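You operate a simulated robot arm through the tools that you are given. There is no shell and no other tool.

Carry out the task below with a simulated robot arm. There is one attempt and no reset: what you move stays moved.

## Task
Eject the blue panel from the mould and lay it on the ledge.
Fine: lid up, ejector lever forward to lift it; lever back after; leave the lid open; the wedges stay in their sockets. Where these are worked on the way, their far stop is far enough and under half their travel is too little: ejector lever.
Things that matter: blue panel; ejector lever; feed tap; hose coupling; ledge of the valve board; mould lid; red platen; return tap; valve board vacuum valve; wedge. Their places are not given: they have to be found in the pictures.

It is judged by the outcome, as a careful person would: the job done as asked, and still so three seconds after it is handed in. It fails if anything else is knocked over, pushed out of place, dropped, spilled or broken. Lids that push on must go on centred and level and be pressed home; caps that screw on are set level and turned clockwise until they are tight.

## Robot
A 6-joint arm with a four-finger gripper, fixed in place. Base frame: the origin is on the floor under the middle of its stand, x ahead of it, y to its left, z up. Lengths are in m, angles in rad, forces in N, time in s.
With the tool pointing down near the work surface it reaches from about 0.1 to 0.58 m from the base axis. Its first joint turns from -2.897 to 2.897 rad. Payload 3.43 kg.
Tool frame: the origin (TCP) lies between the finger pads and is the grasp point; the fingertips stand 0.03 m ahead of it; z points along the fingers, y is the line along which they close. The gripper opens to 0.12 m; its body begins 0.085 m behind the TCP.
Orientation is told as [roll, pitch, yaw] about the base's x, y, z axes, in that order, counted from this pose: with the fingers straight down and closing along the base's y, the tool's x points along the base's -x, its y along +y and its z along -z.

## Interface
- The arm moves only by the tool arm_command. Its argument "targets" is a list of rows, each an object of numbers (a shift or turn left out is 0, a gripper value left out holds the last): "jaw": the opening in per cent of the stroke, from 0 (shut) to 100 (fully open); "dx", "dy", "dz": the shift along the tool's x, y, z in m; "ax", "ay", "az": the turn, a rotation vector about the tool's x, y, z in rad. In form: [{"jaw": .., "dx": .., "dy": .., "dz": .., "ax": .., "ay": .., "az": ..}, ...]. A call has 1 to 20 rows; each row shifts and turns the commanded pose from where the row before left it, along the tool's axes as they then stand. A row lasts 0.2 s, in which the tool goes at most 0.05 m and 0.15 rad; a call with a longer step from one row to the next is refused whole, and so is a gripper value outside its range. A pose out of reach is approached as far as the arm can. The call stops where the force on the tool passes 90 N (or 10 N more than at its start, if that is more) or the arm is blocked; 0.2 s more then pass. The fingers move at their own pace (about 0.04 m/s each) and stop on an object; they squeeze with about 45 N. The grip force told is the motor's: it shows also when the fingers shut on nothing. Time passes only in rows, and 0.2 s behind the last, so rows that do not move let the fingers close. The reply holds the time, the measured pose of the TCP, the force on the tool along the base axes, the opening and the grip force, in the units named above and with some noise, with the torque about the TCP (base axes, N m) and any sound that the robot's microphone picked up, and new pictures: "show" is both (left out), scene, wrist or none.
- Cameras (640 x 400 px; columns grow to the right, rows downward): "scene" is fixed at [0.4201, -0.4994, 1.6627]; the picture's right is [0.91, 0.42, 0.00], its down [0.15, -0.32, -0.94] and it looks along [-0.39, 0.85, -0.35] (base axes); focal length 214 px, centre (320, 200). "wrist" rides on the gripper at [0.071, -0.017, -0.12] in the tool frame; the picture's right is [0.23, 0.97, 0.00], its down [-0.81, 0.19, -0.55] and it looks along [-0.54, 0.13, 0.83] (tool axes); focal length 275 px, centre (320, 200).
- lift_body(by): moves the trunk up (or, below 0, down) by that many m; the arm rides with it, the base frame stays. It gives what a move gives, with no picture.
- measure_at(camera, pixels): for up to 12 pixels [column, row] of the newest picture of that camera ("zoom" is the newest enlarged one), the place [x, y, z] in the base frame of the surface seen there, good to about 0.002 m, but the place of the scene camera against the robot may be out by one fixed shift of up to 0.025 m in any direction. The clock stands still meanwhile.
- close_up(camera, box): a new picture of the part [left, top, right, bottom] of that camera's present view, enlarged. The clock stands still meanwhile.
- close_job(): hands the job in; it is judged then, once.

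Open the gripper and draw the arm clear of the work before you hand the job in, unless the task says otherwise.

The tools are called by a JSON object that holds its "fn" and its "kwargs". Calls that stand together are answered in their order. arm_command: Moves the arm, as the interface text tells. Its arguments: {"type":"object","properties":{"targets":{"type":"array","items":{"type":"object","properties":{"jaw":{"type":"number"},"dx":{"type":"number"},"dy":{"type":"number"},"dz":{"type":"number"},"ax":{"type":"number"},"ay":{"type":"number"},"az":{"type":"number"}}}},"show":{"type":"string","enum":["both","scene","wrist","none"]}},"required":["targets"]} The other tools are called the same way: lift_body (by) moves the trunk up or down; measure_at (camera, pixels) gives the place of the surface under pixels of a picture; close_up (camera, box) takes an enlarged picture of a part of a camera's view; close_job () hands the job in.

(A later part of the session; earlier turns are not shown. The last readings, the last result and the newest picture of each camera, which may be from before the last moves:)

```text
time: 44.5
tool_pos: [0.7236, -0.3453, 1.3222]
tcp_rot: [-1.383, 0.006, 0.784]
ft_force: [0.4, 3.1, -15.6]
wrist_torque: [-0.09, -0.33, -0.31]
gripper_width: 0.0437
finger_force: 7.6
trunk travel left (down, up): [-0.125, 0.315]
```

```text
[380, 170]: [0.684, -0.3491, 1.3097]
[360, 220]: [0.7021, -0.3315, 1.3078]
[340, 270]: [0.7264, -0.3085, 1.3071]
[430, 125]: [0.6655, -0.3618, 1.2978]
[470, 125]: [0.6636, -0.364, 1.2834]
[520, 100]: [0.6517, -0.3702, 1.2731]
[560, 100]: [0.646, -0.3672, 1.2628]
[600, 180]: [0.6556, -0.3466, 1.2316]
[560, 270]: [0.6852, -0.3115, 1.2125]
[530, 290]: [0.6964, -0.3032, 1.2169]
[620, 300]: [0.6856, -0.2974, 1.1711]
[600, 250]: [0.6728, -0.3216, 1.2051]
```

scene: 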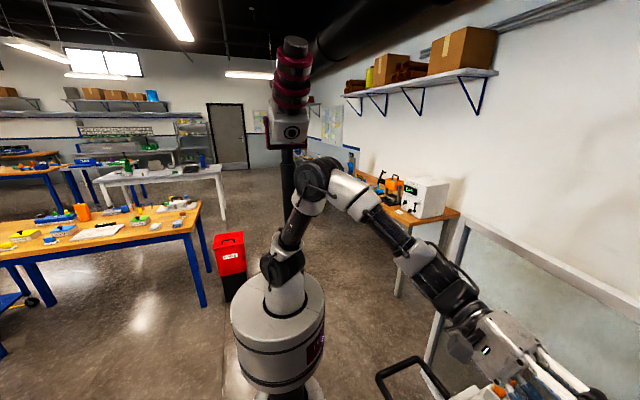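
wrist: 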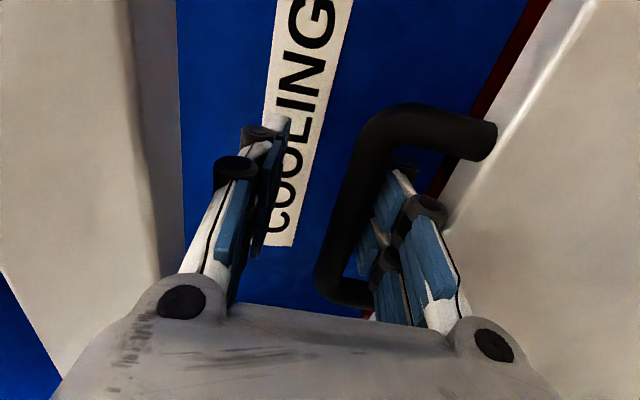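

The lid now leans ≈15° past vertical with the mould still at the front (hinge ≈0.667). I lower the tool slightly so the lower finger stops lifting the bar.

{"fn": "arm_command", "kwargs": {"targets": [{"dz": 0.001, "dy": 0.005}, {"dz": 0.001, "dy": 0.005}], "show": "wrist"}}

{"fn": "measure_at", "kwargs": {"camera": "wrist", "pixels": [[380, 170], [360, 220], [340, 270], [430, 125], [470, 125], [520, 100], [560, 100], [600, 180], [560, 270], [530, 290], [620, 300], [600, 250]]}}

```text
time: 45.1
tool_pos: [0.7212, -0.3451, 1.3165]
tcp_rot: [-1.392, 0.006, 0.786]
ft_force: [0.1, 0.3, -0.2]
wrist_torque: [-0.06, -0.05, -0.02]
gripper_width: 0.0348
finger_force: 0.7
trunk travel left (down, up): [-0.125, 0.315]
```

wrist: 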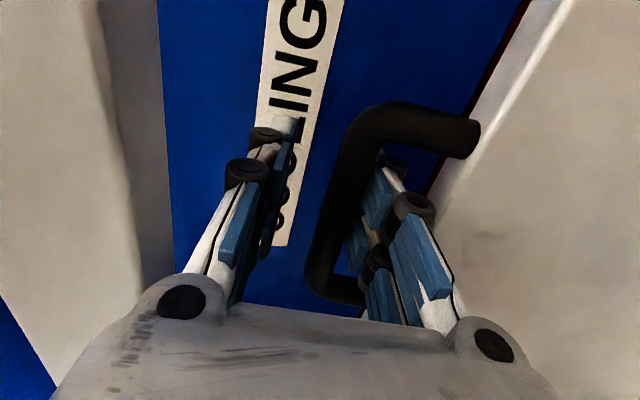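

```text
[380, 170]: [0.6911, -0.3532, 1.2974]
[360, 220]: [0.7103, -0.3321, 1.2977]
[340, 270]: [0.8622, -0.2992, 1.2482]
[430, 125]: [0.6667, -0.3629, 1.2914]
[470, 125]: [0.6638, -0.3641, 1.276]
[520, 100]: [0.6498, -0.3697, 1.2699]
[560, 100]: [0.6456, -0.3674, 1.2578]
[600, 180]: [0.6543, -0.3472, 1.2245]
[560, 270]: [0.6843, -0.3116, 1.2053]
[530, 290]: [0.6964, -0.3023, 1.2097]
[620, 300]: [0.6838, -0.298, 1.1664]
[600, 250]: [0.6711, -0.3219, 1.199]
```

Force is zero and the lid holds at ≈104°, so it is on its own stop. Now I look closely at the gap between bar, lower finger and lid edge to plan a contact-free exit.

{"fn": "close_up", "kwargs": {"camera": "wrist", "box": [280, 80, 500, 350]}}

{"fn": "measure_at", "kwargs": {"camera": "wrist", "pixels": [[345, 170], [335, 210], [320, 260], [318, 290], [375, 195], [370, 215], [385, 180], [400, 240], [415, 205], [350, 150], [390, 120], [465, 150]]}}

```text
1.48 times, centred on (390, 215) of wrist
```

zoom: 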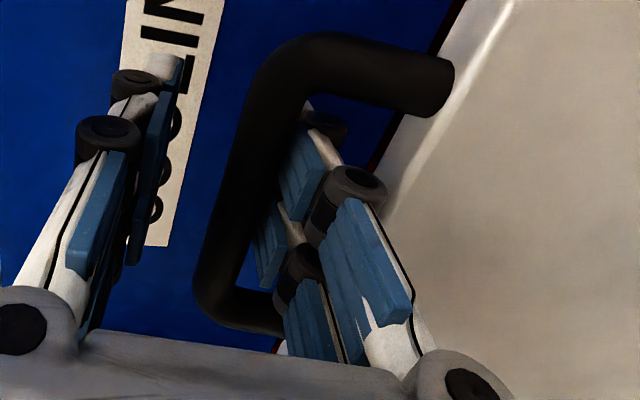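

```text
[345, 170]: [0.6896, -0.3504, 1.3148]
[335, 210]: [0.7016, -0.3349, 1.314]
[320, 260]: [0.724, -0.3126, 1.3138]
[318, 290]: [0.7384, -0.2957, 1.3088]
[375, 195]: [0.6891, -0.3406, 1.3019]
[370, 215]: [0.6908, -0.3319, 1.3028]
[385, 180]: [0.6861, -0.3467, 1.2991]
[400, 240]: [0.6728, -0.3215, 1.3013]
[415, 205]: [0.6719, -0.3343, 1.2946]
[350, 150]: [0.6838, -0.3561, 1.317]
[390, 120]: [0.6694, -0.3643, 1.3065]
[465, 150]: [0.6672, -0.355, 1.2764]
```

Lower pad is ~3 mm below the bar and ~8 mm above the lid edge. I shift the tool 2 mm down for even clearance and draw back straight along the fingers in small steps.

{"fn": "arm_command", "kwargs": {"targets": [{"dy": 0.002}, {"dz": -0.01}, {"dz": -0.01}], "show": "wrist"}}

{"fn": "measure_at", "kwargs": {"camera": "wrist", "pixels": [[345, 170], [335, 210], [320, 240], [375, 195], [370, 215], [385, 180], [400, 240], [415, 205], [465, 140], [520, 100], [600, 180], [620, 300]]}}

```text
time: 45.9
tool_pos: [0.7072, -0.3308, 1.3161]
tcp_rot: [-1.387, 0.004, 0.785]
ft_force: [0.0, 0.0, -0.2]
wrist_torque: [-0.02, -0.02, -0.01]
gripper_width: 0.0336
finger_force: 0.0
trunk travel left (down, up): [-0.125, 0.315]
```

wrist: 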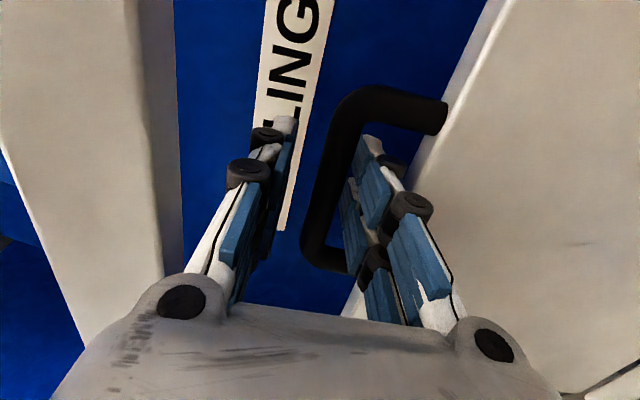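

```text
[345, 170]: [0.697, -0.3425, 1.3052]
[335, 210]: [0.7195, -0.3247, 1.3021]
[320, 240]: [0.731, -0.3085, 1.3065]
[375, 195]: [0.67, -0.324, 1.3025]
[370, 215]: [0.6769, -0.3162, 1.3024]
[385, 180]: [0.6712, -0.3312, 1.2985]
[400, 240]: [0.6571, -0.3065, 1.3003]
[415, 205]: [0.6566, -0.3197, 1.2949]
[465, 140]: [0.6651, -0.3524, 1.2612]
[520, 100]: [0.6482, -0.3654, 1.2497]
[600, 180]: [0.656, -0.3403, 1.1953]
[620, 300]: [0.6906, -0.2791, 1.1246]
```

{"fn": "arm_command", "kwargs": {"targets": [{"dy": 0.001, "dz": -0.01}, {"dz": -0.01}, {"dz": -0.01}], "show": "wrist"}}

{"fn": "measure_at", "kwargs": {"camera": "wrist", "pixels": [[335, 150], [325, 190], [315, 220], [375, 195], [370, 215], [385, 180], [400, 240], [415, 205], [430, 115], [520, 100], [600, 180], [600, 300]]}}

```text
time: 46.7
tool_pos: [0.6855, -0.3088, 1.322]
tcp_rot: [-1.389, 0.003, 0.783]
ft_force: [-0.1, 0.2, 0.1]
wrist_torque: [0.01, 0.0, 0.01]
gripper_width: 0.0335
finger_force: 0.0
trunk travel left (down, up): [-0.125, 0.315]
```

wrist: 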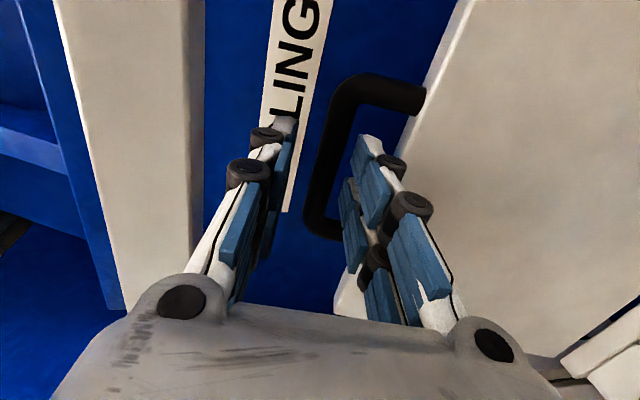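

```text
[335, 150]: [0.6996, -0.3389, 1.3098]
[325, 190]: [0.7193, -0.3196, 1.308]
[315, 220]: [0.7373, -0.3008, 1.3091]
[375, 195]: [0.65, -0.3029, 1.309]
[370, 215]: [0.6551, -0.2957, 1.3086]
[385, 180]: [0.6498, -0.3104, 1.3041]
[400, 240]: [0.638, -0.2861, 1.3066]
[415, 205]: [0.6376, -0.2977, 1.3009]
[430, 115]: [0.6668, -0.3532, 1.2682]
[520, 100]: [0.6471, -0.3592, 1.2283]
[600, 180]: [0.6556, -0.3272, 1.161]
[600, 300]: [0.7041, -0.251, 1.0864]
```

The fingertips are almost clear of the handle with zero force. I withdraw fully.

{"fn": "arm_command", "kwargs": {"targets": [{"dz": -0.02}, {"dz": -0.03}, {"dz": -0.04}, {"dz": -0.045}, {"dz": -0.045}]}}

```text
time: 47.9
tool_pos: [0.5601, -0.1853, 1.3529]
tcp_rot: [-1.389, 0.004, 0.783]
ft_force: [0.0, -0.8, 0.8]
wrist_torque: [0.01, 0.02, -0.02]
gripper_width: 0.0333
finger_force: 0.1
trunk travel left (down, up): [-0.125, 0.315]
```

scene: 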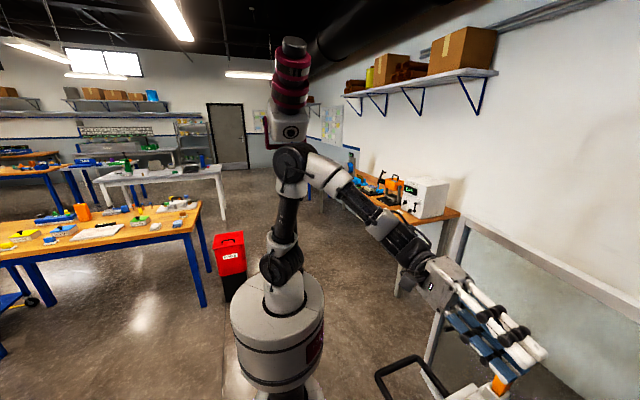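
wrist: 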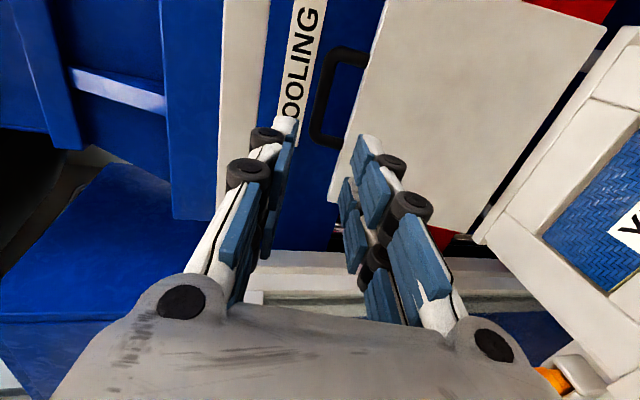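

The lid stands open on its own. I pull back further and tilt down to view mould, wedges, panel and lever.

{"fn": "arm_command", "kwargs": {"targets": [{"dz": -0.045}, {"dz": -0.045}, {"dz": -0.045}, {"ax": -0.14}, {"ax": -0.14}, {"ax": -0.14}, {"ax": -0.14}, {"ax": -0.14}], "show": "wrist"}}

```text
time: 49.7
tool_pos: [0.4674, -0.0912, 1.3783]
tcp_rot: [-0.684, 0.003, 0.782]
ft_force: [-0.5, 0.9, 0.2]
wrist_torque: [-0.03, 0.0, 0.01]
gripper_width: 0.0336
finger_force: 0.1
trunk travel left (down, up): [-0.125, 0.315]
```

wrist: 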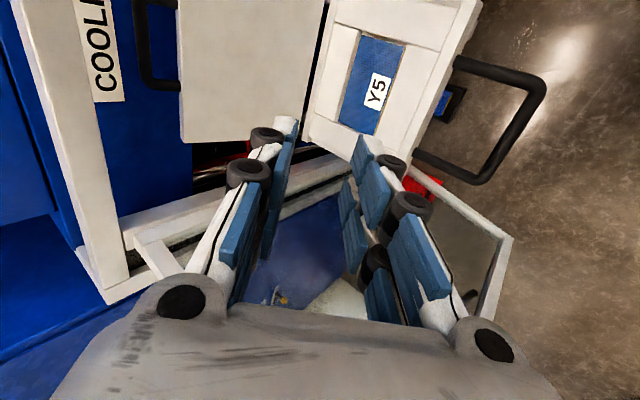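

{"fn": "close_up", "kwargs": {"camera": "wrist", "box": [270, 0, 560, 190]}}

```text
2.11 times, centred on (415, 95) of wrist
```

zoom: 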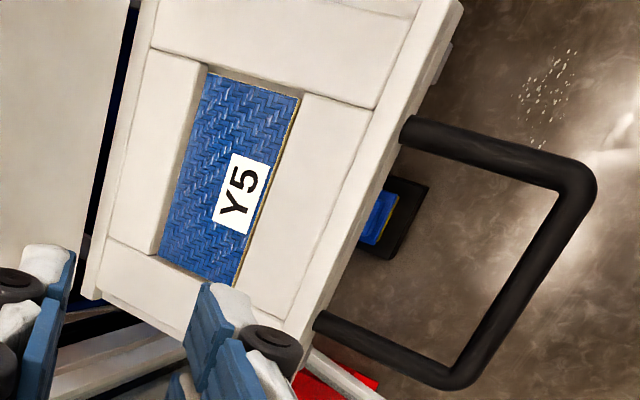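

{"fn": "measure_at", "kwargs": {"camera": "zoom", "pixels": [[210, 78], [298, 98], [160, 258], [237, 283], [460, 5], [420, 125], [575, 190], [480, 330], [400, 140], [320, 320], [290, 350], [85, 298]]}}

{"fn": "measure_at", "kwargs": {"camera": "zoom", "pixels": [[240, 150], [185, 60], [280, 120], [300, 140], [190, 290], [265, 300], [130, 130], [110, 220], [385, 30], [400, 60], [350, 200], [50, 200]]}}

```text
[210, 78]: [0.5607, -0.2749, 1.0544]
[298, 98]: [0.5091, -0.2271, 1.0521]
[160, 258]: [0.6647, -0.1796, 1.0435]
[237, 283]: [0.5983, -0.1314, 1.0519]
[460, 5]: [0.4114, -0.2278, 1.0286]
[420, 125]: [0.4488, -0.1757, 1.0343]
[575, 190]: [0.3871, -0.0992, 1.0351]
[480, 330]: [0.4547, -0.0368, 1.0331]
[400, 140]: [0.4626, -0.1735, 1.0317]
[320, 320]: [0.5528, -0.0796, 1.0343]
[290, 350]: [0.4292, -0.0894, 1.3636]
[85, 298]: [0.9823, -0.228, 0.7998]
```

```text
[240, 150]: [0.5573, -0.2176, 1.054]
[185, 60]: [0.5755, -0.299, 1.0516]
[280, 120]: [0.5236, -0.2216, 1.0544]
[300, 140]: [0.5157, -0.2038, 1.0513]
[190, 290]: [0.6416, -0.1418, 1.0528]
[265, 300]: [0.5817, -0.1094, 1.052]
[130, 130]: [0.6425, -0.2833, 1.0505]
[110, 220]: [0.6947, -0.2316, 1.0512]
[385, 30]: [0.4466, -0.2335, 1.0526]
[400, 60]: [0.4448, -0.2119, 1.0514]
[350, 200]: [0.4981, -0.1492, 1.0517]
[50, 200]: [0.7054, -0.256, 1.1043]
```

The panel measures about 0.135 × 0.07 m with its top at z≈1.054, and the big handle is back within a few mm of its first position. I shift toward the valve-board side to view the lever and wedge.

{"fn": "arm_command", "kwargs": {"targets": [{"dx": 0.05, "jaw": 5}, {"dx": 0.05}, {"dx": 0.05}, {"dx": 0.05}, {"dx": 0.03}]}}

```text
time: 50.8
tool_pos: [0.3808, -0.1759, 1.3388]
tcp_rot: [-0.58, 0.016, 1.027]
ft_force: [0.5, -0.3, 0.2]
wrist_torque: [0.04, 0.0, 0.0]
gripper_width: 0.0059
finger_force: 0.1
trunk travel left (down, up): [-0.125, 0.315]
stopped in row 5: the arm was blocked; the commanded pose is now the measured one
```

scene: 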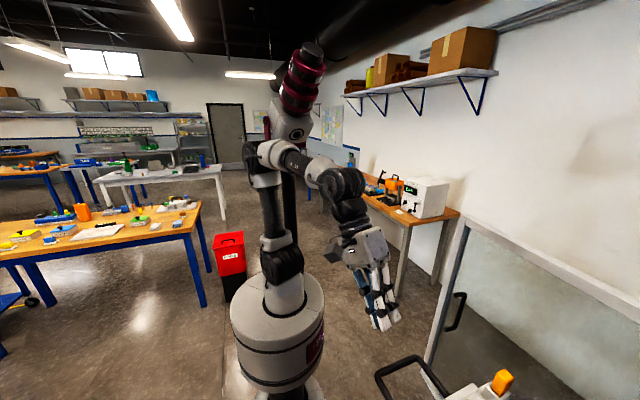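
wrist: 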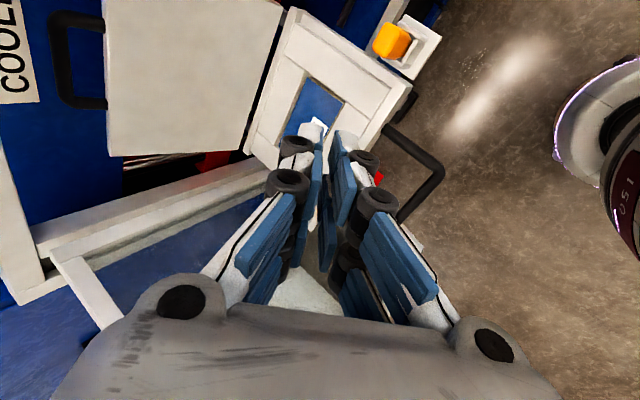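

The arm hit a wrist singularity (tool aligned with the forearm). I straighten the tool to point down to leave that region.

{"fn": "arm_command", "kwargs": {"targets": [{"ax": -0.1, "dz": -0.01}, {"ax": -0.12}, {"ax": -0.12}, {"ax": -0.12}, {"ax": -0.12}]}}

```text
time: 52.0
tool_pos: [0.3738, -0.1747, 1.3499]
tcp_rot: [-0.002, 0.018, 1.021]
ft_force: [0.1, 0.3, 0.9]
wrist_torque: [0.01, 0.02, 0.03]
gripper_width: 0.0059
finger_force: 0.1
trunk travel left (down, up): [-0.125, 0.315]
```

scene: 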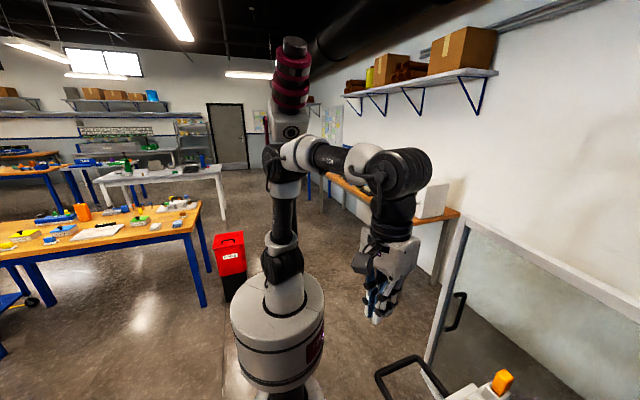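
wrist: 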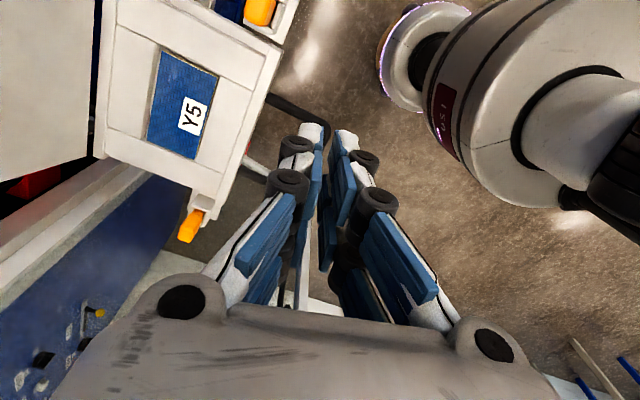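

Now I rotate the tool back to yaw ≈ -0.6, so the camera looks along the machine's depth toward lever and board.

{"fn": "arm_command", "kwargs": {"targets": [{"az": 0.135, "dz": -0.01}, {"az": 0.135, "dz": -0.01}, {"az": 0.135}, {"az": 0.135}, {"az": 0.135}, {"az": 0.135}, {"az": 0.135}, {"az": 0.135}, {"az": 0.135}, {"az": 0.135}, {"az": 0.135}, {"az": 0.135}], "show": "wrist"}}

```text
time: 54.6
tool_pos: [0.3737, -0.1736, 1.37]
tcp_rot: [-0.016, -0.007, -0.598]
ft_force: [-0.1, 0.3, -0.2]
wrist_torque: [0.0, -0.01, -0.01]
gripper_width: 0.0061
finger_force: 0.1
trunk travel left (down, up): [-0.125, 0.315]
```

wrist: 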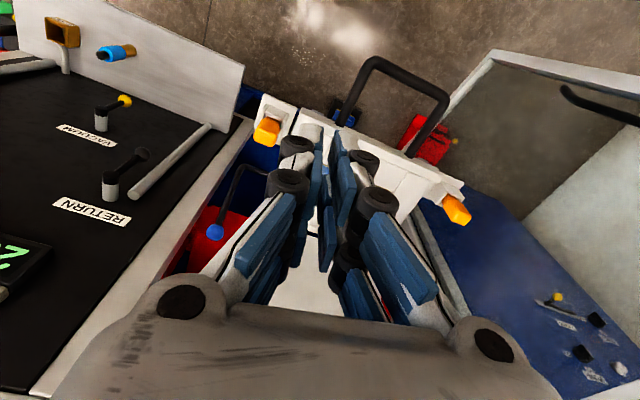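

The lever (ball at (215,230)), wedges (265,130) and (455,210), and items on/near the ledge (blue/orange piece at (117,52), brown piece at (63,33)) are visible. I zoom and measure.

{"fn": "close_up", "kwargs": {"camera": "wrist", "box": [0, 0, 260, 180]}}

{"fn": "measure_at", "kwargs": {"camera": "wrist", "pixels": [[117, 52], [103, 53], [130, 50], [63, 33], [66, 60], [240, 75], [225, 110], [150, 70], [50, 15], [215, 230], [265, 130], [457, 212]]}}

{"fn": "close_up", "kwargs": {"camera": "wrist", "box": [180, 80, 340, 290]}}

```text
2.22 times, centred on (130, 90) of wrist
```

zoom: 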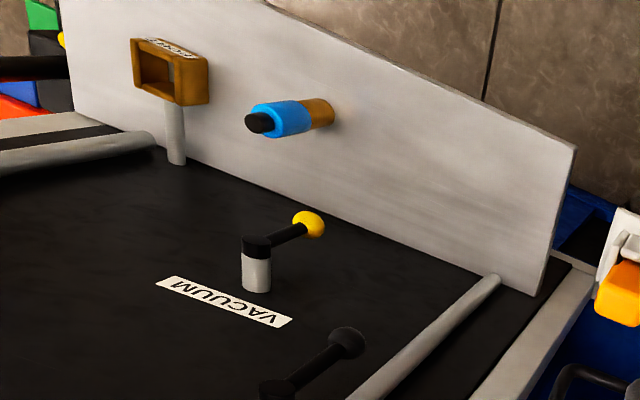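

```text
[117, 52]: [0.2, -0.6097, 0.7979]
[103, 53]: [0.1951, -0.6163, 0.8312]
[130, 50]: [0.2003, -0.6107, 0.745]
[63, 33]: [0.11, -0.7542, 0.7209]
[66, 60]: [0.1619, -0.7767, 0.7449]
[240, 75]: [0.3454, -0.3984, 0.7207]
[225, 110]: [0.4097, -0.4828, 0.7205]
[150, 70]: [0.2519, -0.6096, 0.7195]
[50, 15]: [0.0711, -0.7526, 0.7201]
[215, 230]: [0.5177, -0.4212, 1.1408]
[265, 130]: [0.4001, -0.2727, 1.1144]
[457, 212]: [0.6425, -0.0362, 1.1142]
```

```text
1.90 times, centred on (260, 185) of wrist
```

zoom: 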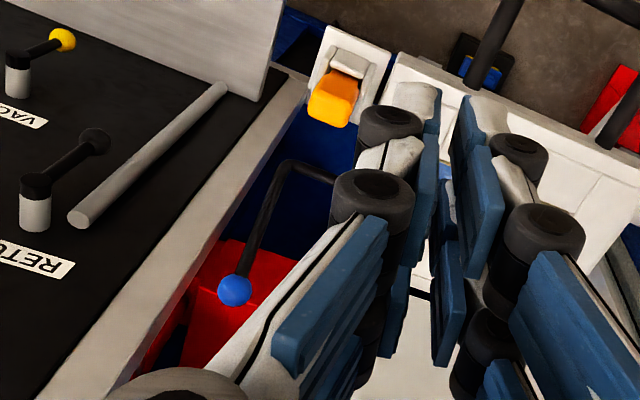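

Wedges and lever ball read within 2–4 mm of their first positions, so the mould is back in place; the hose coupling stands on the ledge at about s=-0.29. For reach with a downward tool I raise the trunk 0.2 m.

{"fn": "lift_body", "kwargs": {"by": 0.2}}

{"fn": "measure_at", "kwargs": {"camera": "wrist", "pixels": [[215, 230], [245, 185], [250, 168], [262, 168], [235, 200], [270, 100], [275, 140], [258, 140], [200, 190], [225, 160], [190, 250], [205, 215]]}}

```text
time: 56.8
tool_pos: [0.3749, -0.1735, 1.5694]
tcp_rot: [-0.016, -0.006, -0.596]
ft_force: [-0.5, -0.5, 0.5]
wrist_torque: [0.02, -0.02, 0.0]
gripper_width: 0.0061
finger_force: 0.1
trunk travel left (down, up): [-0.325, 0.115]
```

```text
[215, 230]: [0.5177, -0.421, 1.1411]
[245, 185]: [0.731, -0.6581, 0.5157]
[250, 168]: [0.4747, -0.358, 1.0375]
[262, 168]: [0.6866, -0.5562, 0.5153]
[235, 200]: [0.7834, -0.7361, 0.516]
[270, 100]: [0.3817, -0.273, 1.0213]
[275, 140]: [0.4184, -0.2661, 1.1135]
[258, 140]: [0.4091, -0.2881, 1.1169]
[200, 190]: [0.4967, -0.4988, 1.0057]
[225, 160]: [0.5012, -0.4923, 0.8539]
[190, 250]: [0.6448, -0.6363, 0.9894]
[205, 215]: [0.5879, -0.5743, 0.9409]
```

I turn the tool to yaw -0.785 (fingers closing along the machine's width) and move above the lever, jaws opening to ~6 cm to grip the lever ball (centre ≈ s 0.067, v 0.675, z 1.131).

{"fn": "arm_command", "kwargs": {"targets": [{"az": 0.0945, "jaw": 50}, {"az": 0.0945}, {"dx": -0.0353, "dy": -0.0126, "dz": 0.0283}, {"dx": -0.0353, "dy": -0.0126, "dz": 0.0283}, {"dx": -0.0353, "dy": -0.0126, "dz": 0.0283}, {"dx": -0.0353, "dy": -0.0126, "dz": 0.0283}, {"dx": -0.0353, "dy": -0.0126, "dz": 0.0283}, {"dx": -0.0353, "dy": -0.0126, "dz": 0.0283}]}}

```text
time: 58.6
tool_pos: [0.471, -0.3811, 1.4004]
tcp_rot: [-0.016, -0.005, -0.785]
ft_force: [0.3, 0.5, 0.3]
wrist_torque: [0.03, 0.04, 0.01]
gripper_width: 0.0601
finger_force: 0.1
trunk travel left (down, up): [-0.325, 0.115]
```

scene: 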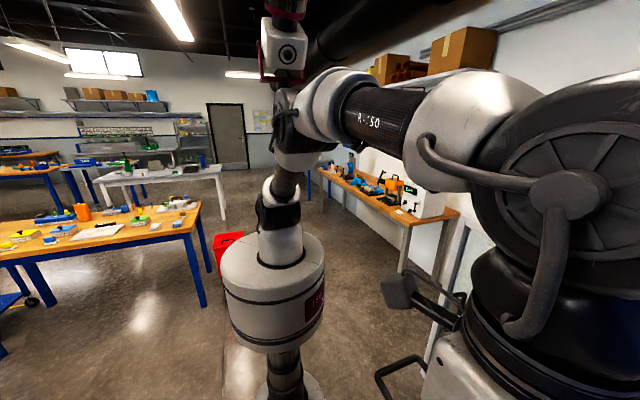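
wrist: 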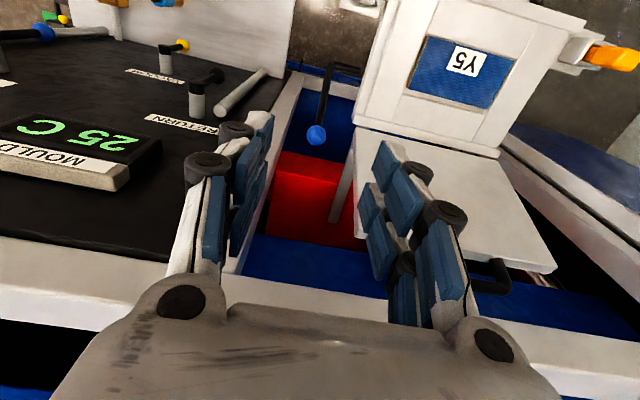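

Tool-down reach works here. The ball is at (317,135); I measure it, the lid edge and the board frame from here.

{"fn": "measure_at", "kwargs": {"camera": "wrist", "pixels": [[317, 135], [310, 135], [324, 135], [317, 127], [325, 100], [330, 72], [350, 70], [356, 140], [356, 230], [290, 90], [275, 110], [240, 265]]}}

{"fn": "close_up", "kwargs": {"camera": "wrist", "box": [220, 30, 440, 240]}}

```text
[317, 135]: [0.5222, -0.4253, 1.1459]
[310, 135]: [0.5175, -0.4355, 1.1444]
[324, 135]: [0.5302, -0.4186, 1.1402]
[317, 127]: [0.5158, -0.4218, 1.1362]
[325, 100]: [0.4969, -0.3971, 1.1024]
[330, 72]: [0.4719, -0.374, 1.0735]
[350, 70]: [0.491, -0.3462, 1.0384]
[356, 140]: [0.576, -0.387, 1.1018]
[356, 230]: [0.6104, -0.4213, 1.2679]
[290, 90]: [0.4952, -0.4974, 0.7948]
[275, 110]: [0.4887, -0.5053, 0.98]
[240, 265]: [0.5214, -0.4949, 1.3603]
```

```text
1.90 times, centred on (330, 135) of wrist
```

zoom: 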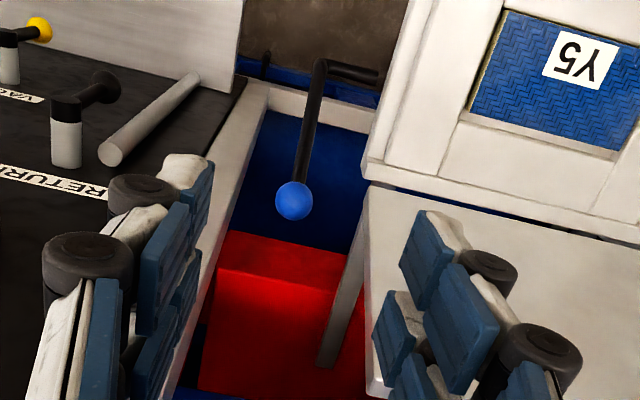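

Ball centre refined to s≈0.069, v≈0.675, z≈1.132. I tilt 0.25 rad (body leaning toward the robot) and come to 13 cm above the ball along the finger axis.

{"fn": "arm_command", "kwargs": {"targets": [{"ay": -0.125, "jaw": 45}, {"ay": -0.125}, {"dx": -0.0013, "dy": 0.0019, "dz": 0.0459}, {"dx": -0.0013, "dy": 0.0019, "dz": 0.0459}, {"dx": -0.0013, "dy": 0.0019, "dz": 0.0459}], "show": "wrist"}}

{"fn": "measure_at", "kwargs": {"camera": "wrist", "pixels": [[317, 135], [310, 100], [330, 100], [320, 90], [250, 150], [380, 150], [200, 150], [440, 180], [360, 80], [290, 60], [420, 120], [240, 100]]}}

```text
time: 59.8
tool_pos: [0.5024, -0.4068, 1.2702]
tcp_rot: [-0.015, -0.258, -0.782]
ft_force: [0.2, 0.0, -0.7]
wrist_torque: [0.01, 0.02, -0.03]
gripper_width: 0.0539
finger_force: 0.1
trunk travel left (down, up): [-0.325, 0.115]
```

wrist: 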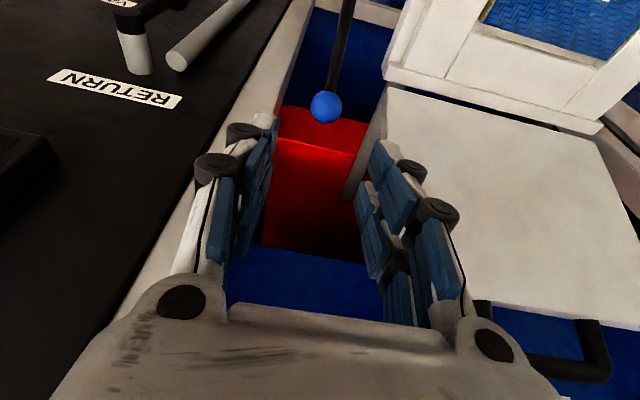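

```text
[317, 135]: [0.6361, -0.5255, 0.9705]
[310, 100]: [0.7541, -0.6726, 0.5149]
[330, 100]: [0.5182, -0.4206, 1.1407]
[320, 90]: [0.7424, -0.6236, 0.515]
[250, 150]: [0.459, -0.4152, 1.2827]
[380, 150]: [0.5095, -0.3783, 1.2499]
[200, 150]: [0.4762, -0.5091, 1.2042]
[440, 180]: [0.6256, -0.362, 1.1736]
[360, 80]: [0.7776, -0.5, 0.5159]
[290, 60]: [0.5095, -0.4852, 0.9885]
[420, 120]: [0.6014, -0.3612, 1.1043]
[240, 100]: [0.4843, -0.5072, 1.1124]
```

The ball is at (326,107), between the fingers' planes. I approach along the axis, stopping 3 cm short to check.

{"fn": "arm_command", "kwargs": {"targets": [{"dx": 0.001, "dy": 0.0005, "dz": 0.034}, {"dx": 0.001, "dy": 0.0005, "dz": 0.034}, {"dx": 0.001, "dy": 0.0005, "dz": 0.034}], "show": "wrist"}}

{"fn": "close_up", "kwargs": {"camera": "wrist", "box": [200, 60, 480, 320]}}

```text
time: 60.6
tool_pos: [0.5183, -0.4219, 1.17]
tcp_rot: [-0.016, -0.259, -0.782]
ft_force: [-0.2, 0.2, 0.6]
wrist_torque: [0.02, 0.03, 0.02]
gripper_width: 0.0537
finger_force: 0.0
trunk travel left (down, up): [-0.325, 0.115]
```

wrist: 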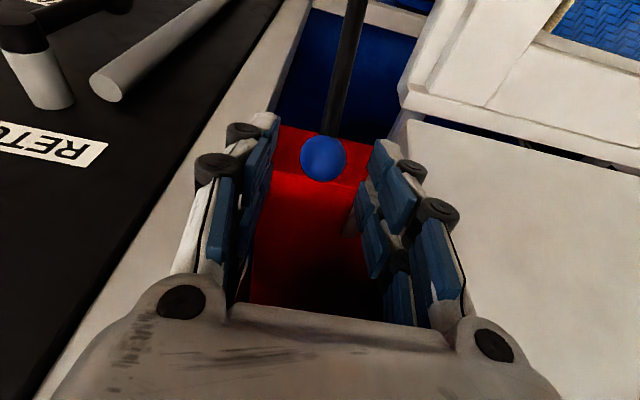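

```text
1.54 times, centred on (340, 190) of wrist
```

zoom: 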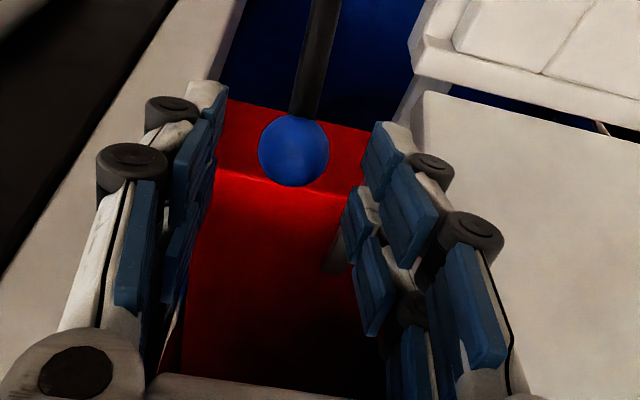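

{"fn": "measure_at", "kwargs": {"camera": "wrist", "pixels": [[323, 158], [308, 158], [340, 158], [323, 145], [323, 172], [270, 160], [380, 170], [335, 100], [410, 110], [405, 160], [215, 150], [450, 150]]}}

```text
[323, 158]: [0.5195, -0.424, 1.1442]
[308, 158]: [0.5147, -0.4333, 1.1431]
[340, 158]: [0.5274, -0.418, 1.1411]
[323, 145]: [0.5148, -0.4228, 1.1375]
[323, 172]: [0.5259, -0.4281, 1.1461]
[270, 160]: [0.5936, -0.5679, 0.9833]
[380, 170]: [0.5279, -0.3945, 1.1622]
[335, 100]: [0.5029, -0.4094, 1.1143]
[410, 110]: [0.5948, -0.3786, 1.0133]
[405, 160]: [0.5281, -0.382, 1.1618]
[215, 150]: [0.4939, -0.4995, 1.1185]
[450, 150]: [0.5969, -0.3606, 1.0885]
```

The ball is centred (offset ≈1 mm), 3.9 cm ahead. I advance 2.7 cm and close on it.

{"fn": "arm_command", "kwargs": {"targets": [{"dz": 0.0135}, {"dz": 0.0135}, {"jaw": 15}, {"jaw": 0}, {"jaw": 0}], "show": "wrist"}}

```text
time: 61.8
tool_pos: [0.5231, -0.425, 1.1457]
tcp_rot: [-0.016, -0.259, -0.783]
ft_force: [7.4, 6.1, -2.0]
wrist_torque: [0.1, -0.28, 0.14]
gripper_width: 0.028
finger_force: 29.8
trunk travel left (down, up): [-0.325, 0.115]
```

wrist: 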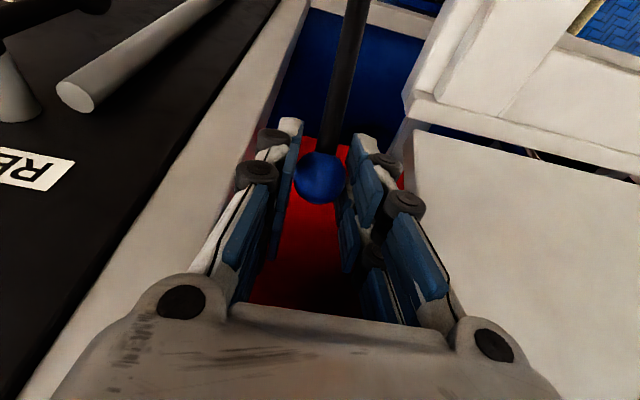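

The ball is gripped (28 mm). I pull the lever forward along its arc (pivot ≈ v 0.592, z 1.033, radius 0.13) in small steps and watch the forces.

{"fn": "arm_command", "kwargs": {"targets": [{"dx": 0.008, "dz": -0.0103}, {"dx": 0.009, "dz": -0.0094}, {"dx": 0.0099, "dz": -0.0085}], "show": "wrist"}}

```text
time: 62.6
tool_pos: [0.5017, -0.4026, 1.167]
tcp_rot: [-0.015, -0.264, -0.781]
ft_force: [17.7, 2.0, 3.6]
wrist_torque: [-0.66, -1.01, 0.08]
gripper_width: 0.0275
finger_force: 44.5
trunk travel left (down, up): [-0.325, 0.115]
```

wrist: 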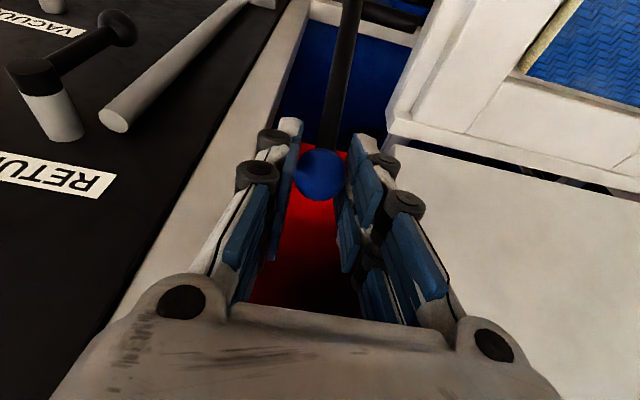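

Moving with moderate force; the panel's edge already shows. I continue the arc forward.

{"fn": "arm_command", "kwargs": {"targets": [{"dx": 0.0107, "dz": -0.0075, "dy": 0.0007}, {"dx": 0.0115, "dz": -0.0063, "dy": 0.0007}, {"dx": 0.012, "dz": -0.0051}, {"dx": 0.0124, "dz": -0.004}], "show": "wrist"}}

```text
time: 63.6
tool_pos: [0.465, -0.3654, 1.1772]
tcp_rot: [-0.016, -0.262, -0.781]
ft_force: [7.1, -3.4, 14.1]
wrist_torque: [-0.77, -0.85, 0.01]
gripper_width: 0.0272
finger_force: 44.7
trunk travel left (down, up): [-0.325, 0.115]
```

wrist: 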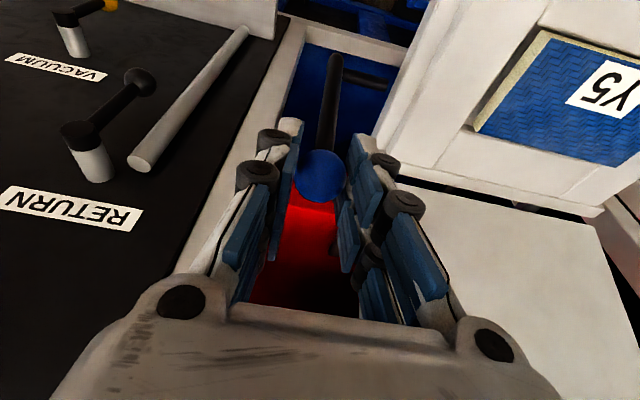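

The panel is visibly rising at (560,100). The ball pushes up slightly (14 N), so I lift by 3 mm and continue forward.

{"fn": "arm_command", "kwargs": {"targets": [{"dx": 0.0119, "dz": -0.0056}, {"dx": 0.013, "dz": -0.0015}, {"dx": 0.0131, "dz": -0.0002}], "show": "wrist"}}

```text
time: 64.4
tool_pos: [0.4365, -0.337, 1.1728]
tcp_rot: [-0.017, -0.255, -0.78]
ft_force: [8.5, -3.6, -4.1]
wrist_torque: [-0.75, -0.83, 0.04]
gripper_width: 0.0274
finger_force: 44.8
trunk travel left (down, up): [-0.325, 0.115]
```

wrist: 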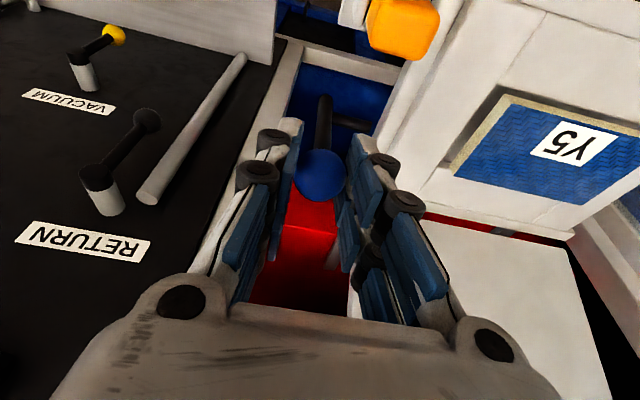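

{"fn": "arm_command", "kwargs": {"targets": [{"dx": 0.013, "dz": 0.0012}, {"dx": 0.0128, "dz": 0.0025}], "show": "wrist"}}

{"fn": "measure_at", "kwargs": {"camera": "wrist", "pixels": [[403, 30], [420, 60], [520, 120], [560, 150], [480, 150], [500, 100], [450, 150], [430, 130], [380, 150], [330, 170], [600, 170], [540, 190]]}}

```text
time: 65.0
tool_pos: [0.4307, -0.3314, 1.1693]
tcp_rot: [-0.009, -0.288, -0.786]
ft_force: [30.3, -32.9, 26.6]
wrist_torque: [-0.14, 0.01, -0.05]
gripper_width: 0.0276
finger_force: 44.6
trunk travel left (down, up): [-0.325, 0.115]
```

wrist: 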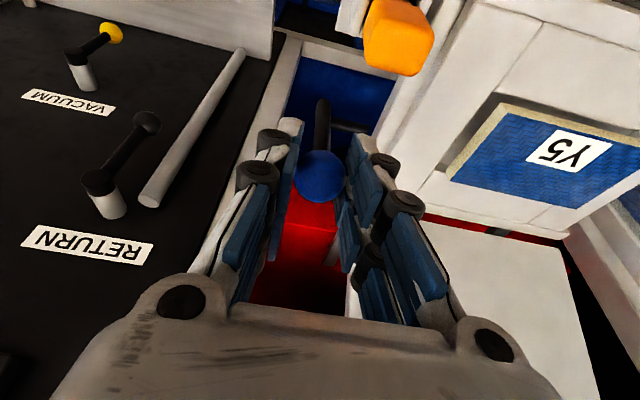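

```text
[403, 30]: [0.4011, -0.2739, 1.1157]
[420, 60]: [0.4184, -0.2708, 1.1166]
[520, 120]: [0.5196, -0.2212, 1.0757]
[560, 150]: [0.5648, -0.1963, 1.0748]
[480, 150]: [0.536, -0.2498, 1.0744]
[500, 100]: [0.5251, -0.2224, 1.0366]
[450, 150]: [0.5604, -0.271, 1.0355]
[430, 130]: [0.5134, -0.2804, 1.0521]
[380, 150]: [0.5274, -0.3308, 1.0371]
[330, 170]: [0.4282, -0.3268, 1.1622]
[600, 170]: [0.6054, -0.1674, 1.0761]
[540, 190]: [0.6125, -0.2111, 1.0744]
```

The lever reached its forward stop (≈45 N); the panel top rose from 1.054 to 1.0757. I relax the pull and then release the ball to see whether the lever stays.

{"fn": "arm_command", "kwargs": {"targets": [{"dx": -0.008, "dz": 0.0}, {"dx": -0.003, "dz": -0.001}], "show": "none"}}

{"fn": "arm_command", "kwargs": {"targets": [{"jaw": 35}, {"jaw": 45}, {"jaw": 45}], "show": "wrist"}}

{"fn": "measure_at", "kwargs": {"camera": "wrist", "pixels": [[320, 175], [403, 30], [520, 120], [560, 150], [480, 150], [500, 100], [450, 150], [330, 110], [600, 170], [540, 190], [460, 175], [495, 105]]}}

```text
time: 65.6
tool_pos: [0.4322, -0.3307, 1.1692]
tcp_rot: [-0.012, -0.276, -0.782]
ft_force: [17.8, -14.3, 18.8]
wrist_torque: [-1.07, -1.17, 0.08]
gripper_width: 0.0273
finger_force: 44.8
trunk travel left (down, up): [-0.325, 0.115]
```

```text
time: 66.4
tool_pos: [0.4253, -0.3275, 1.1665]
tcp_rot: [-0.016, -0.257, -0.781]
ft_force: [0.6, 0.0, -0.3]
wrist_torque: [-0.01, -0.01, 0.02]
gripper_width: 0.054
finger_force: 0.0
trunk travel left (down, up): [-0.325, 0.115]
```

wrist: 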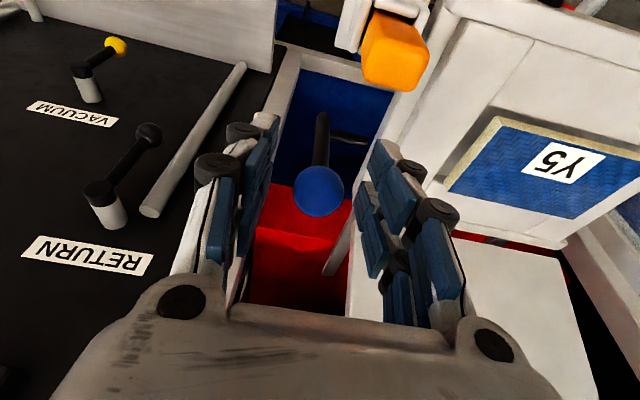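

```text
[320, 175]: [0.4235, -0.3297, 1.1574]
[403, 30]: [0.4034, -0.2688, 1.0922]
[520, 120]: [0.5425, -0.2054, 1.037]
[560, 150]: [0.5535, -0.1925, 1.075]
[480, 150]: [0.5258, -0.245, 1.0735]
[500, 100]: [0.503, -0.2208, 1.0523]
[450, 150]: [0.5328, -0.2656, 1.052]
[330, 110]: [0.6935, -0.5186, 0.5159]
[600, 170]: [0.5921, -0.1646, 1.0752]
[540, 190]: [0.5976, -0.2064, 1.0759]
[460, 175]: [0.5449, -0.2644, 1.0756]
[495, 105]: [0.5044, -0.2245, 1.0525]
```

The lever stays forward and the panel sits proud (top 1.075). I zoom on the panel's edge to judge its thickness, then lift off the lever.

{"fn": "close_up", "kwargs": {"camera": "wrist", "box": [420, 80, 640, 260]}}

{"fn": "arm_command", "kwargs": {"targets": [{"dz": -0.02}, {"dz": -0.04}, {"dz": -0.045}, {"dz": -0.045}, {"dz": -0.045}], "show": "wrist"}}

```text
2.22 times, centred on (530, 170) of wrist
```

zoom: 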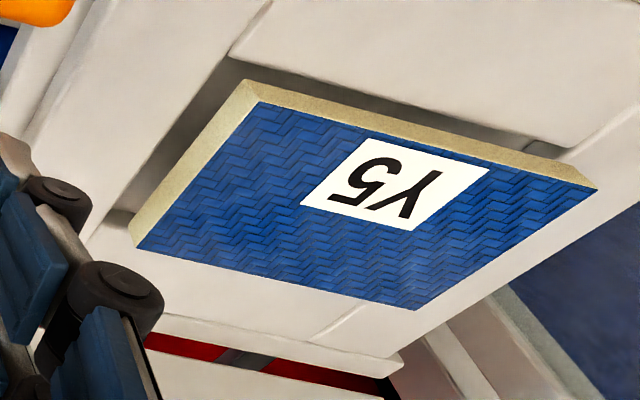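

```text
time: 67.6
tool_pos: [0.3875, -0.2885, 1.357]
tcp_rot: [-0.015, -0.256, -0.781]
ft_force: [-0.3, 0.8, 0.6]
wrist_torque: [-0.05, -0.05, -0.02]
gripper_width: 0.0541
finger_force: 0.1
trunk travel left (down, up): [-0.325, 0.115]
```

wrist: 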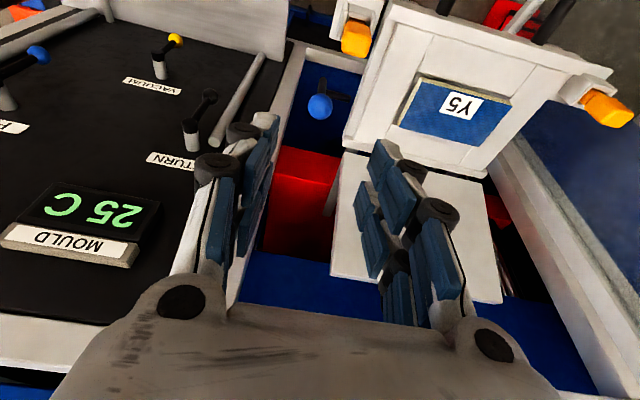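

{"fn": "close_up", "kwargs": {"camera": "wrist", "box": [360, 50, 560, 180]}}

```text
3.08 times, centred on (460, 115) of wrist
```

zoom: 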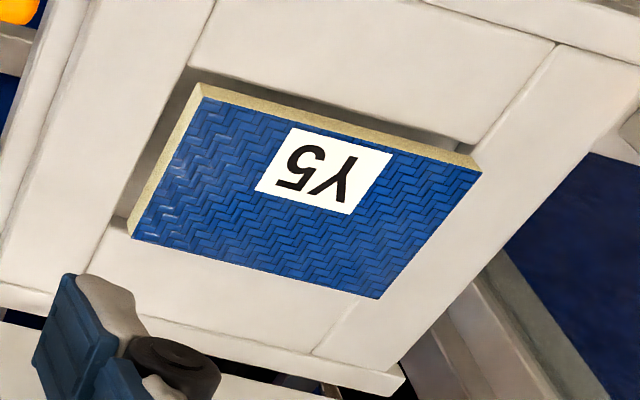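

{"fn": "measure_at", "kwargs": {"camera": "zoom", "pixels": [[206, 100], [478, 172], [378, 296], [133, 237], [200, 86], [195, 105], [160, 165], [130, 228], [300, 112], [420, 143], [475, 158], [340, 200]]}}

{"fn": "measure_at", "kwargs": {"camera": "zoom", "pixels": [[165, 130], [350, 120], [440, 135], [112, 222], [180, 100], [300, 95], [500, 150], [250, 280], [330, 310], [150, 300], [300, 60], [560, 100]]}}

```text
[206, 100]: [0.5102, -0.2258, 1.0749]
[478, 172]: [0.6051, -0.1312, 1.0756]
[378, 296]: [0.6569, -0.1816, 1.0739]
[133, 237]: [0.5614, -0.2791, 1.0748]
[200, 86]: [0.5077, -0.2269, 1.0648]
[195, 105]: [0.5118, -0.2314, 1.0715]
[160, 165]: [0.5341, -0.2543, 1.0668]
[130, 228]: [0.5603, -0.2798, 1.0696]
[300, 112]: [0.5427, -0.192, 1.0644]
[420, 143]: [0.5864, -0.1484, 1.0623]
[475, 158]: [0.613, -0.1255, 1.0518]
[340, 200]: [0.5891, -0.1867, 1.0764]
```

```text
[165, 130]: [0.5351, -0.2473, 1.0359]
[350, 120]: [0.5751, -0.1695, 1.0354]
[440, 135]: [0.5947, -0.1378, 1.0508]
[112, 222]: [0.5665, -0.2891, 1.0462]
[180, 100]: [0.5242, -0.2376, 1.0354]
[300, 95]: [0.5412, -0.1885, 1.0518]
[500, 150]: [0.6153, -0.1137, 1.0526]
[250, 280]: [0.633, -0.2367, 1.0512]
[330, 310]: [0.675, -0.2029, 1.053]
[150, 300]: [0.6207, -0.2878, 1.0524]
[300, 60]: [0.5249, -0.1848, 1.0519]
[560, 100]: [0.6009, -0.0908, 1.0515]
```

Panel: top 1.075, bottom ≈1.062, spans s 0.20–0.336 and v 0.520–0.594, so it can be gripped across its 0.073 m width. I straighten the tool and rotate so that the fingers close along the machine's depth.

{"fn": "arm_command", "kwargs": {"targets": [{"ay": 0.128, "jaw": 90}, {"ay": 0.128, "ax": 0.016}, {"az": -0.1424}, {"az": -0.1424}, {"az": -0.1424}, {"az": -0.1424}, {"az": -0.1424}, {"az": -0.1424}, {"az": -0.1424}, {"az": -0.1424}, {"az": -0.1424}, {"az": -0.1424}, {"az": -0.1424}], "show": "wrist"}}

```text
time: 70.4
tool_pos: [0.3924, -0.2913, 1.3545]
tcp_rot: [-0.005, 0.031, 0.782]
ft_force: [-0.5, 0.4, -0.3]
wrist_torque: [0.04, -0.04, 0.04]
gripper_width: 0.108
finger_force: 0.1
trunk travel left (down, up): [-0.325, 0.115]
```

wrist: 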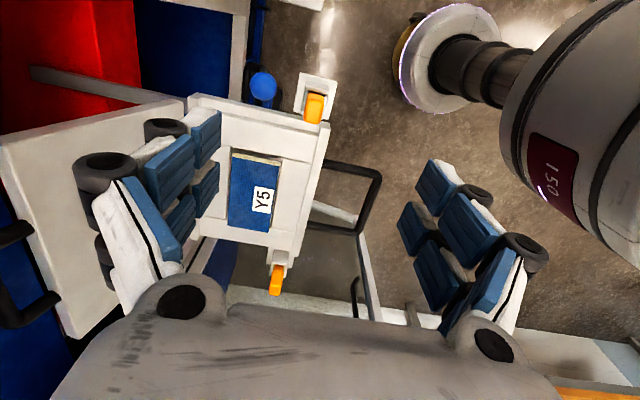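

Good view: panel between lid and handle. I move over the panel centre (s 0.268, v 0.557), down to z≈1.20.

{"fn": "arm_command", "kwargs": {"targets": [{"ay": -0.031, "dx": -0.03275, "dy": -0.0123, "dz": 0.025}, {"dx": -0.03275, "dy": -0.0123, "dz": 0.025}, {"dx": -0.03275, "dy": -0.0123, "dz": 0.025}, {"dx": -0.03275, "dy": -0.0123, "dz": 0.025}, {"dx": -0.03275, "dy": -0.0123, "dz": 0.025}, {"dx": -0.03275, "dy": -0.0123, "dz": 0.025}]}}

```text
time: 71.8
tool_pos: [0.5862, -0.2054, 1.2047]
tcp_rot: [-0.004, 0.003, 0.778]
ft_force: [0.5, 0.4, 0.0]
wrist_torque: [-0.02, 0.07, -0.02]
gripper_width: 0.1082
finger_force: 0.1
trunk travel left (down, up): [-0.325, 0.115]
```

scene: 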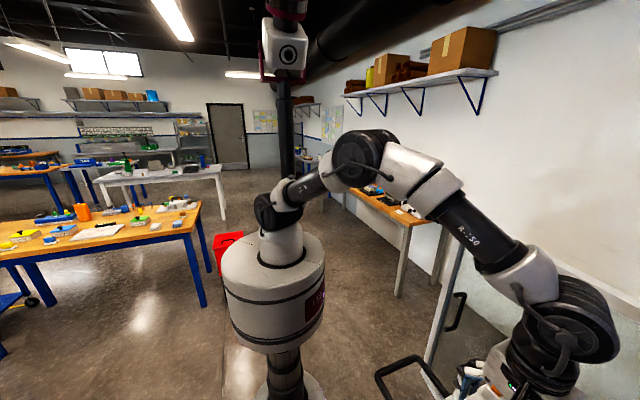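
wrist: 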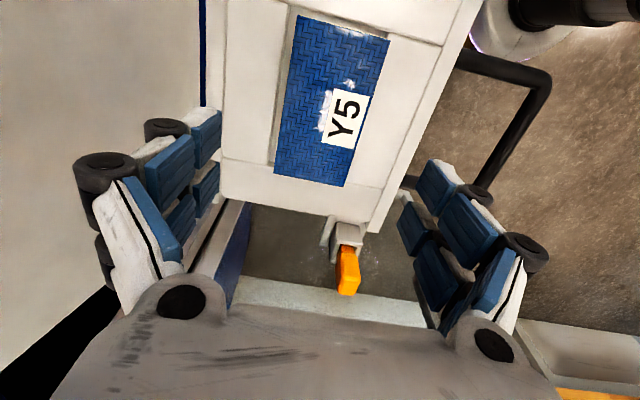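

{"fn": "measure_at", "kwargs": {"camera": "wrist", "pixels": [[298, 20], [386, 42], [276, 172], [340, 184], [330, 100], [288, 100], [365, 120], [230, 180], [395, 180], [200, 60], [180, 120], [350, 270]]}}

```text
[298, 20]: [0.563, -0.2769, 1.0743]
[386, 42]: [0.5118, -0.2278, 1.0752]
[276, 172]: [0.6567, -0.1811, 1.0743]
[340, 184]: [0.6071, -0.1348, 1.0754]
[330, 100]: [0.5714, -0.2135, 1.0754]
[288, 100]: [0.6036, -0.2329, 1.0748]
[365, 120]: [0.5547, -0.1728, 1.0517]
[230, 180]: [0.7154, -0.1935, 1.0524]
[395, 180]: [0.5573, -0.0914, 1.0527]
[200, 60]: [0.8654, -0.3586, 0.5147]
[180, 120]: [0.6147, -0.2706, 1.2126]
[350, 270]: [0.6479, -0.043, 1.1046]
```

Panel centre confirmed (s 0.268, v 0.558). I descend straight down with the jaws at 108 mm to finger-tip height just at the panel's underside.

{"fn": "arm_command", "kwargs": {"targets": [{"dz": 0.035, "dy": 0.0012}, {"dz": 0.035}, {"dz": 0.025}, {"dz": 0.012}], "show": "wrist"}}

{"fn": "measure_at", "kwargs": {"camera": "wrist", "pixels": [[300, 30], [380, 42], [285, 172], [340, 184], [330, 100], [200, 140], [185, 180], [430, 180], [420, 230], [150, 150], [230, 200], [400, 100]]}}

```text
time: 72.8
tool_pos: [0.583, -0.2061, 1.098]
tcp_rot: [-0.003, 0.0, 0.782]
ft_force: [-0.1, -0.4, 0.5]
wrist_torque: [0.01, -0.01, 0.03]
gripper_width: 0.1077
finger_force: 0.0
trunk travel left (down, up): [-0.325, 0.115]
```

wrist: 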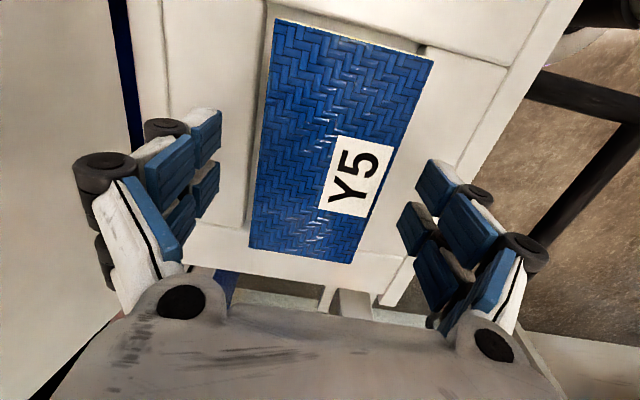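

```text
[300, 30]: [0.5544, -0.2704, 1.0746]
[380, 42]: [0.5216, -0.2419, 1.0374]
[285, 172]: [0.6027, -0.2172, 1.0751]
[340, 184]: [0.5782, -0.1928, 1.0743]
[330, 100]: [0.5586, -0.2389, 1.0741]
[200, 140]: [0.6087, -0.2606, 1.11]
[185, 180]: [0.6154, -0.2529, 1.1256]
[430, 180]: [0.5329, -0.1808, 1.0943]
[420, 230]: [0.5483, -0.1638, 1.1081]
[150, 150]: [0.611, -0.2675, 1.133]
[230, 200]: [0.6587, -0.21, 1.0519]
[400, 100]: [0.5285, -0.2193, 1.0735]
```

Fingers straddle the panel evenly. I go down the last 8 mm and close on it.

{"fn": "arm_command", "kwargs": {"targets": [{"dz": 0.008}, {"jaw": 62}, {"jaw": 50}, {"jaw": 40}, {"jaw": 40}], "show": "wrist"}}

```text
time: 74.0
tool_pos: [0.5833, -0.206, 1.0895]
tcp_rot: [-0.004, 0.0, 0.781]
ft_force: [0.4, 0.0, -0.2]
wrist_torque: [0.02, 0.03, 0.0]
gripper_width: 0.0754
finger_force: 32.2
trunk travel left (down, up): [-0.325, 0.115]
```

wrist: 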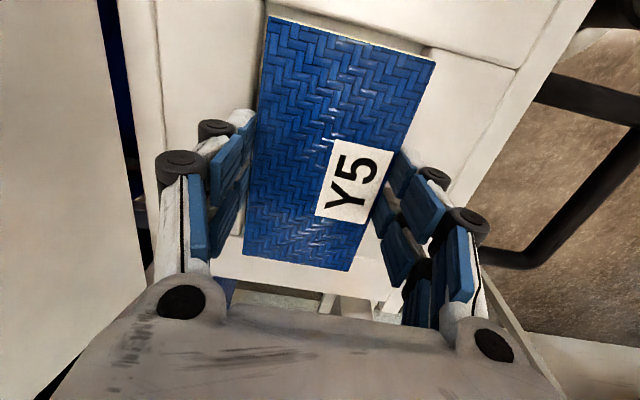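

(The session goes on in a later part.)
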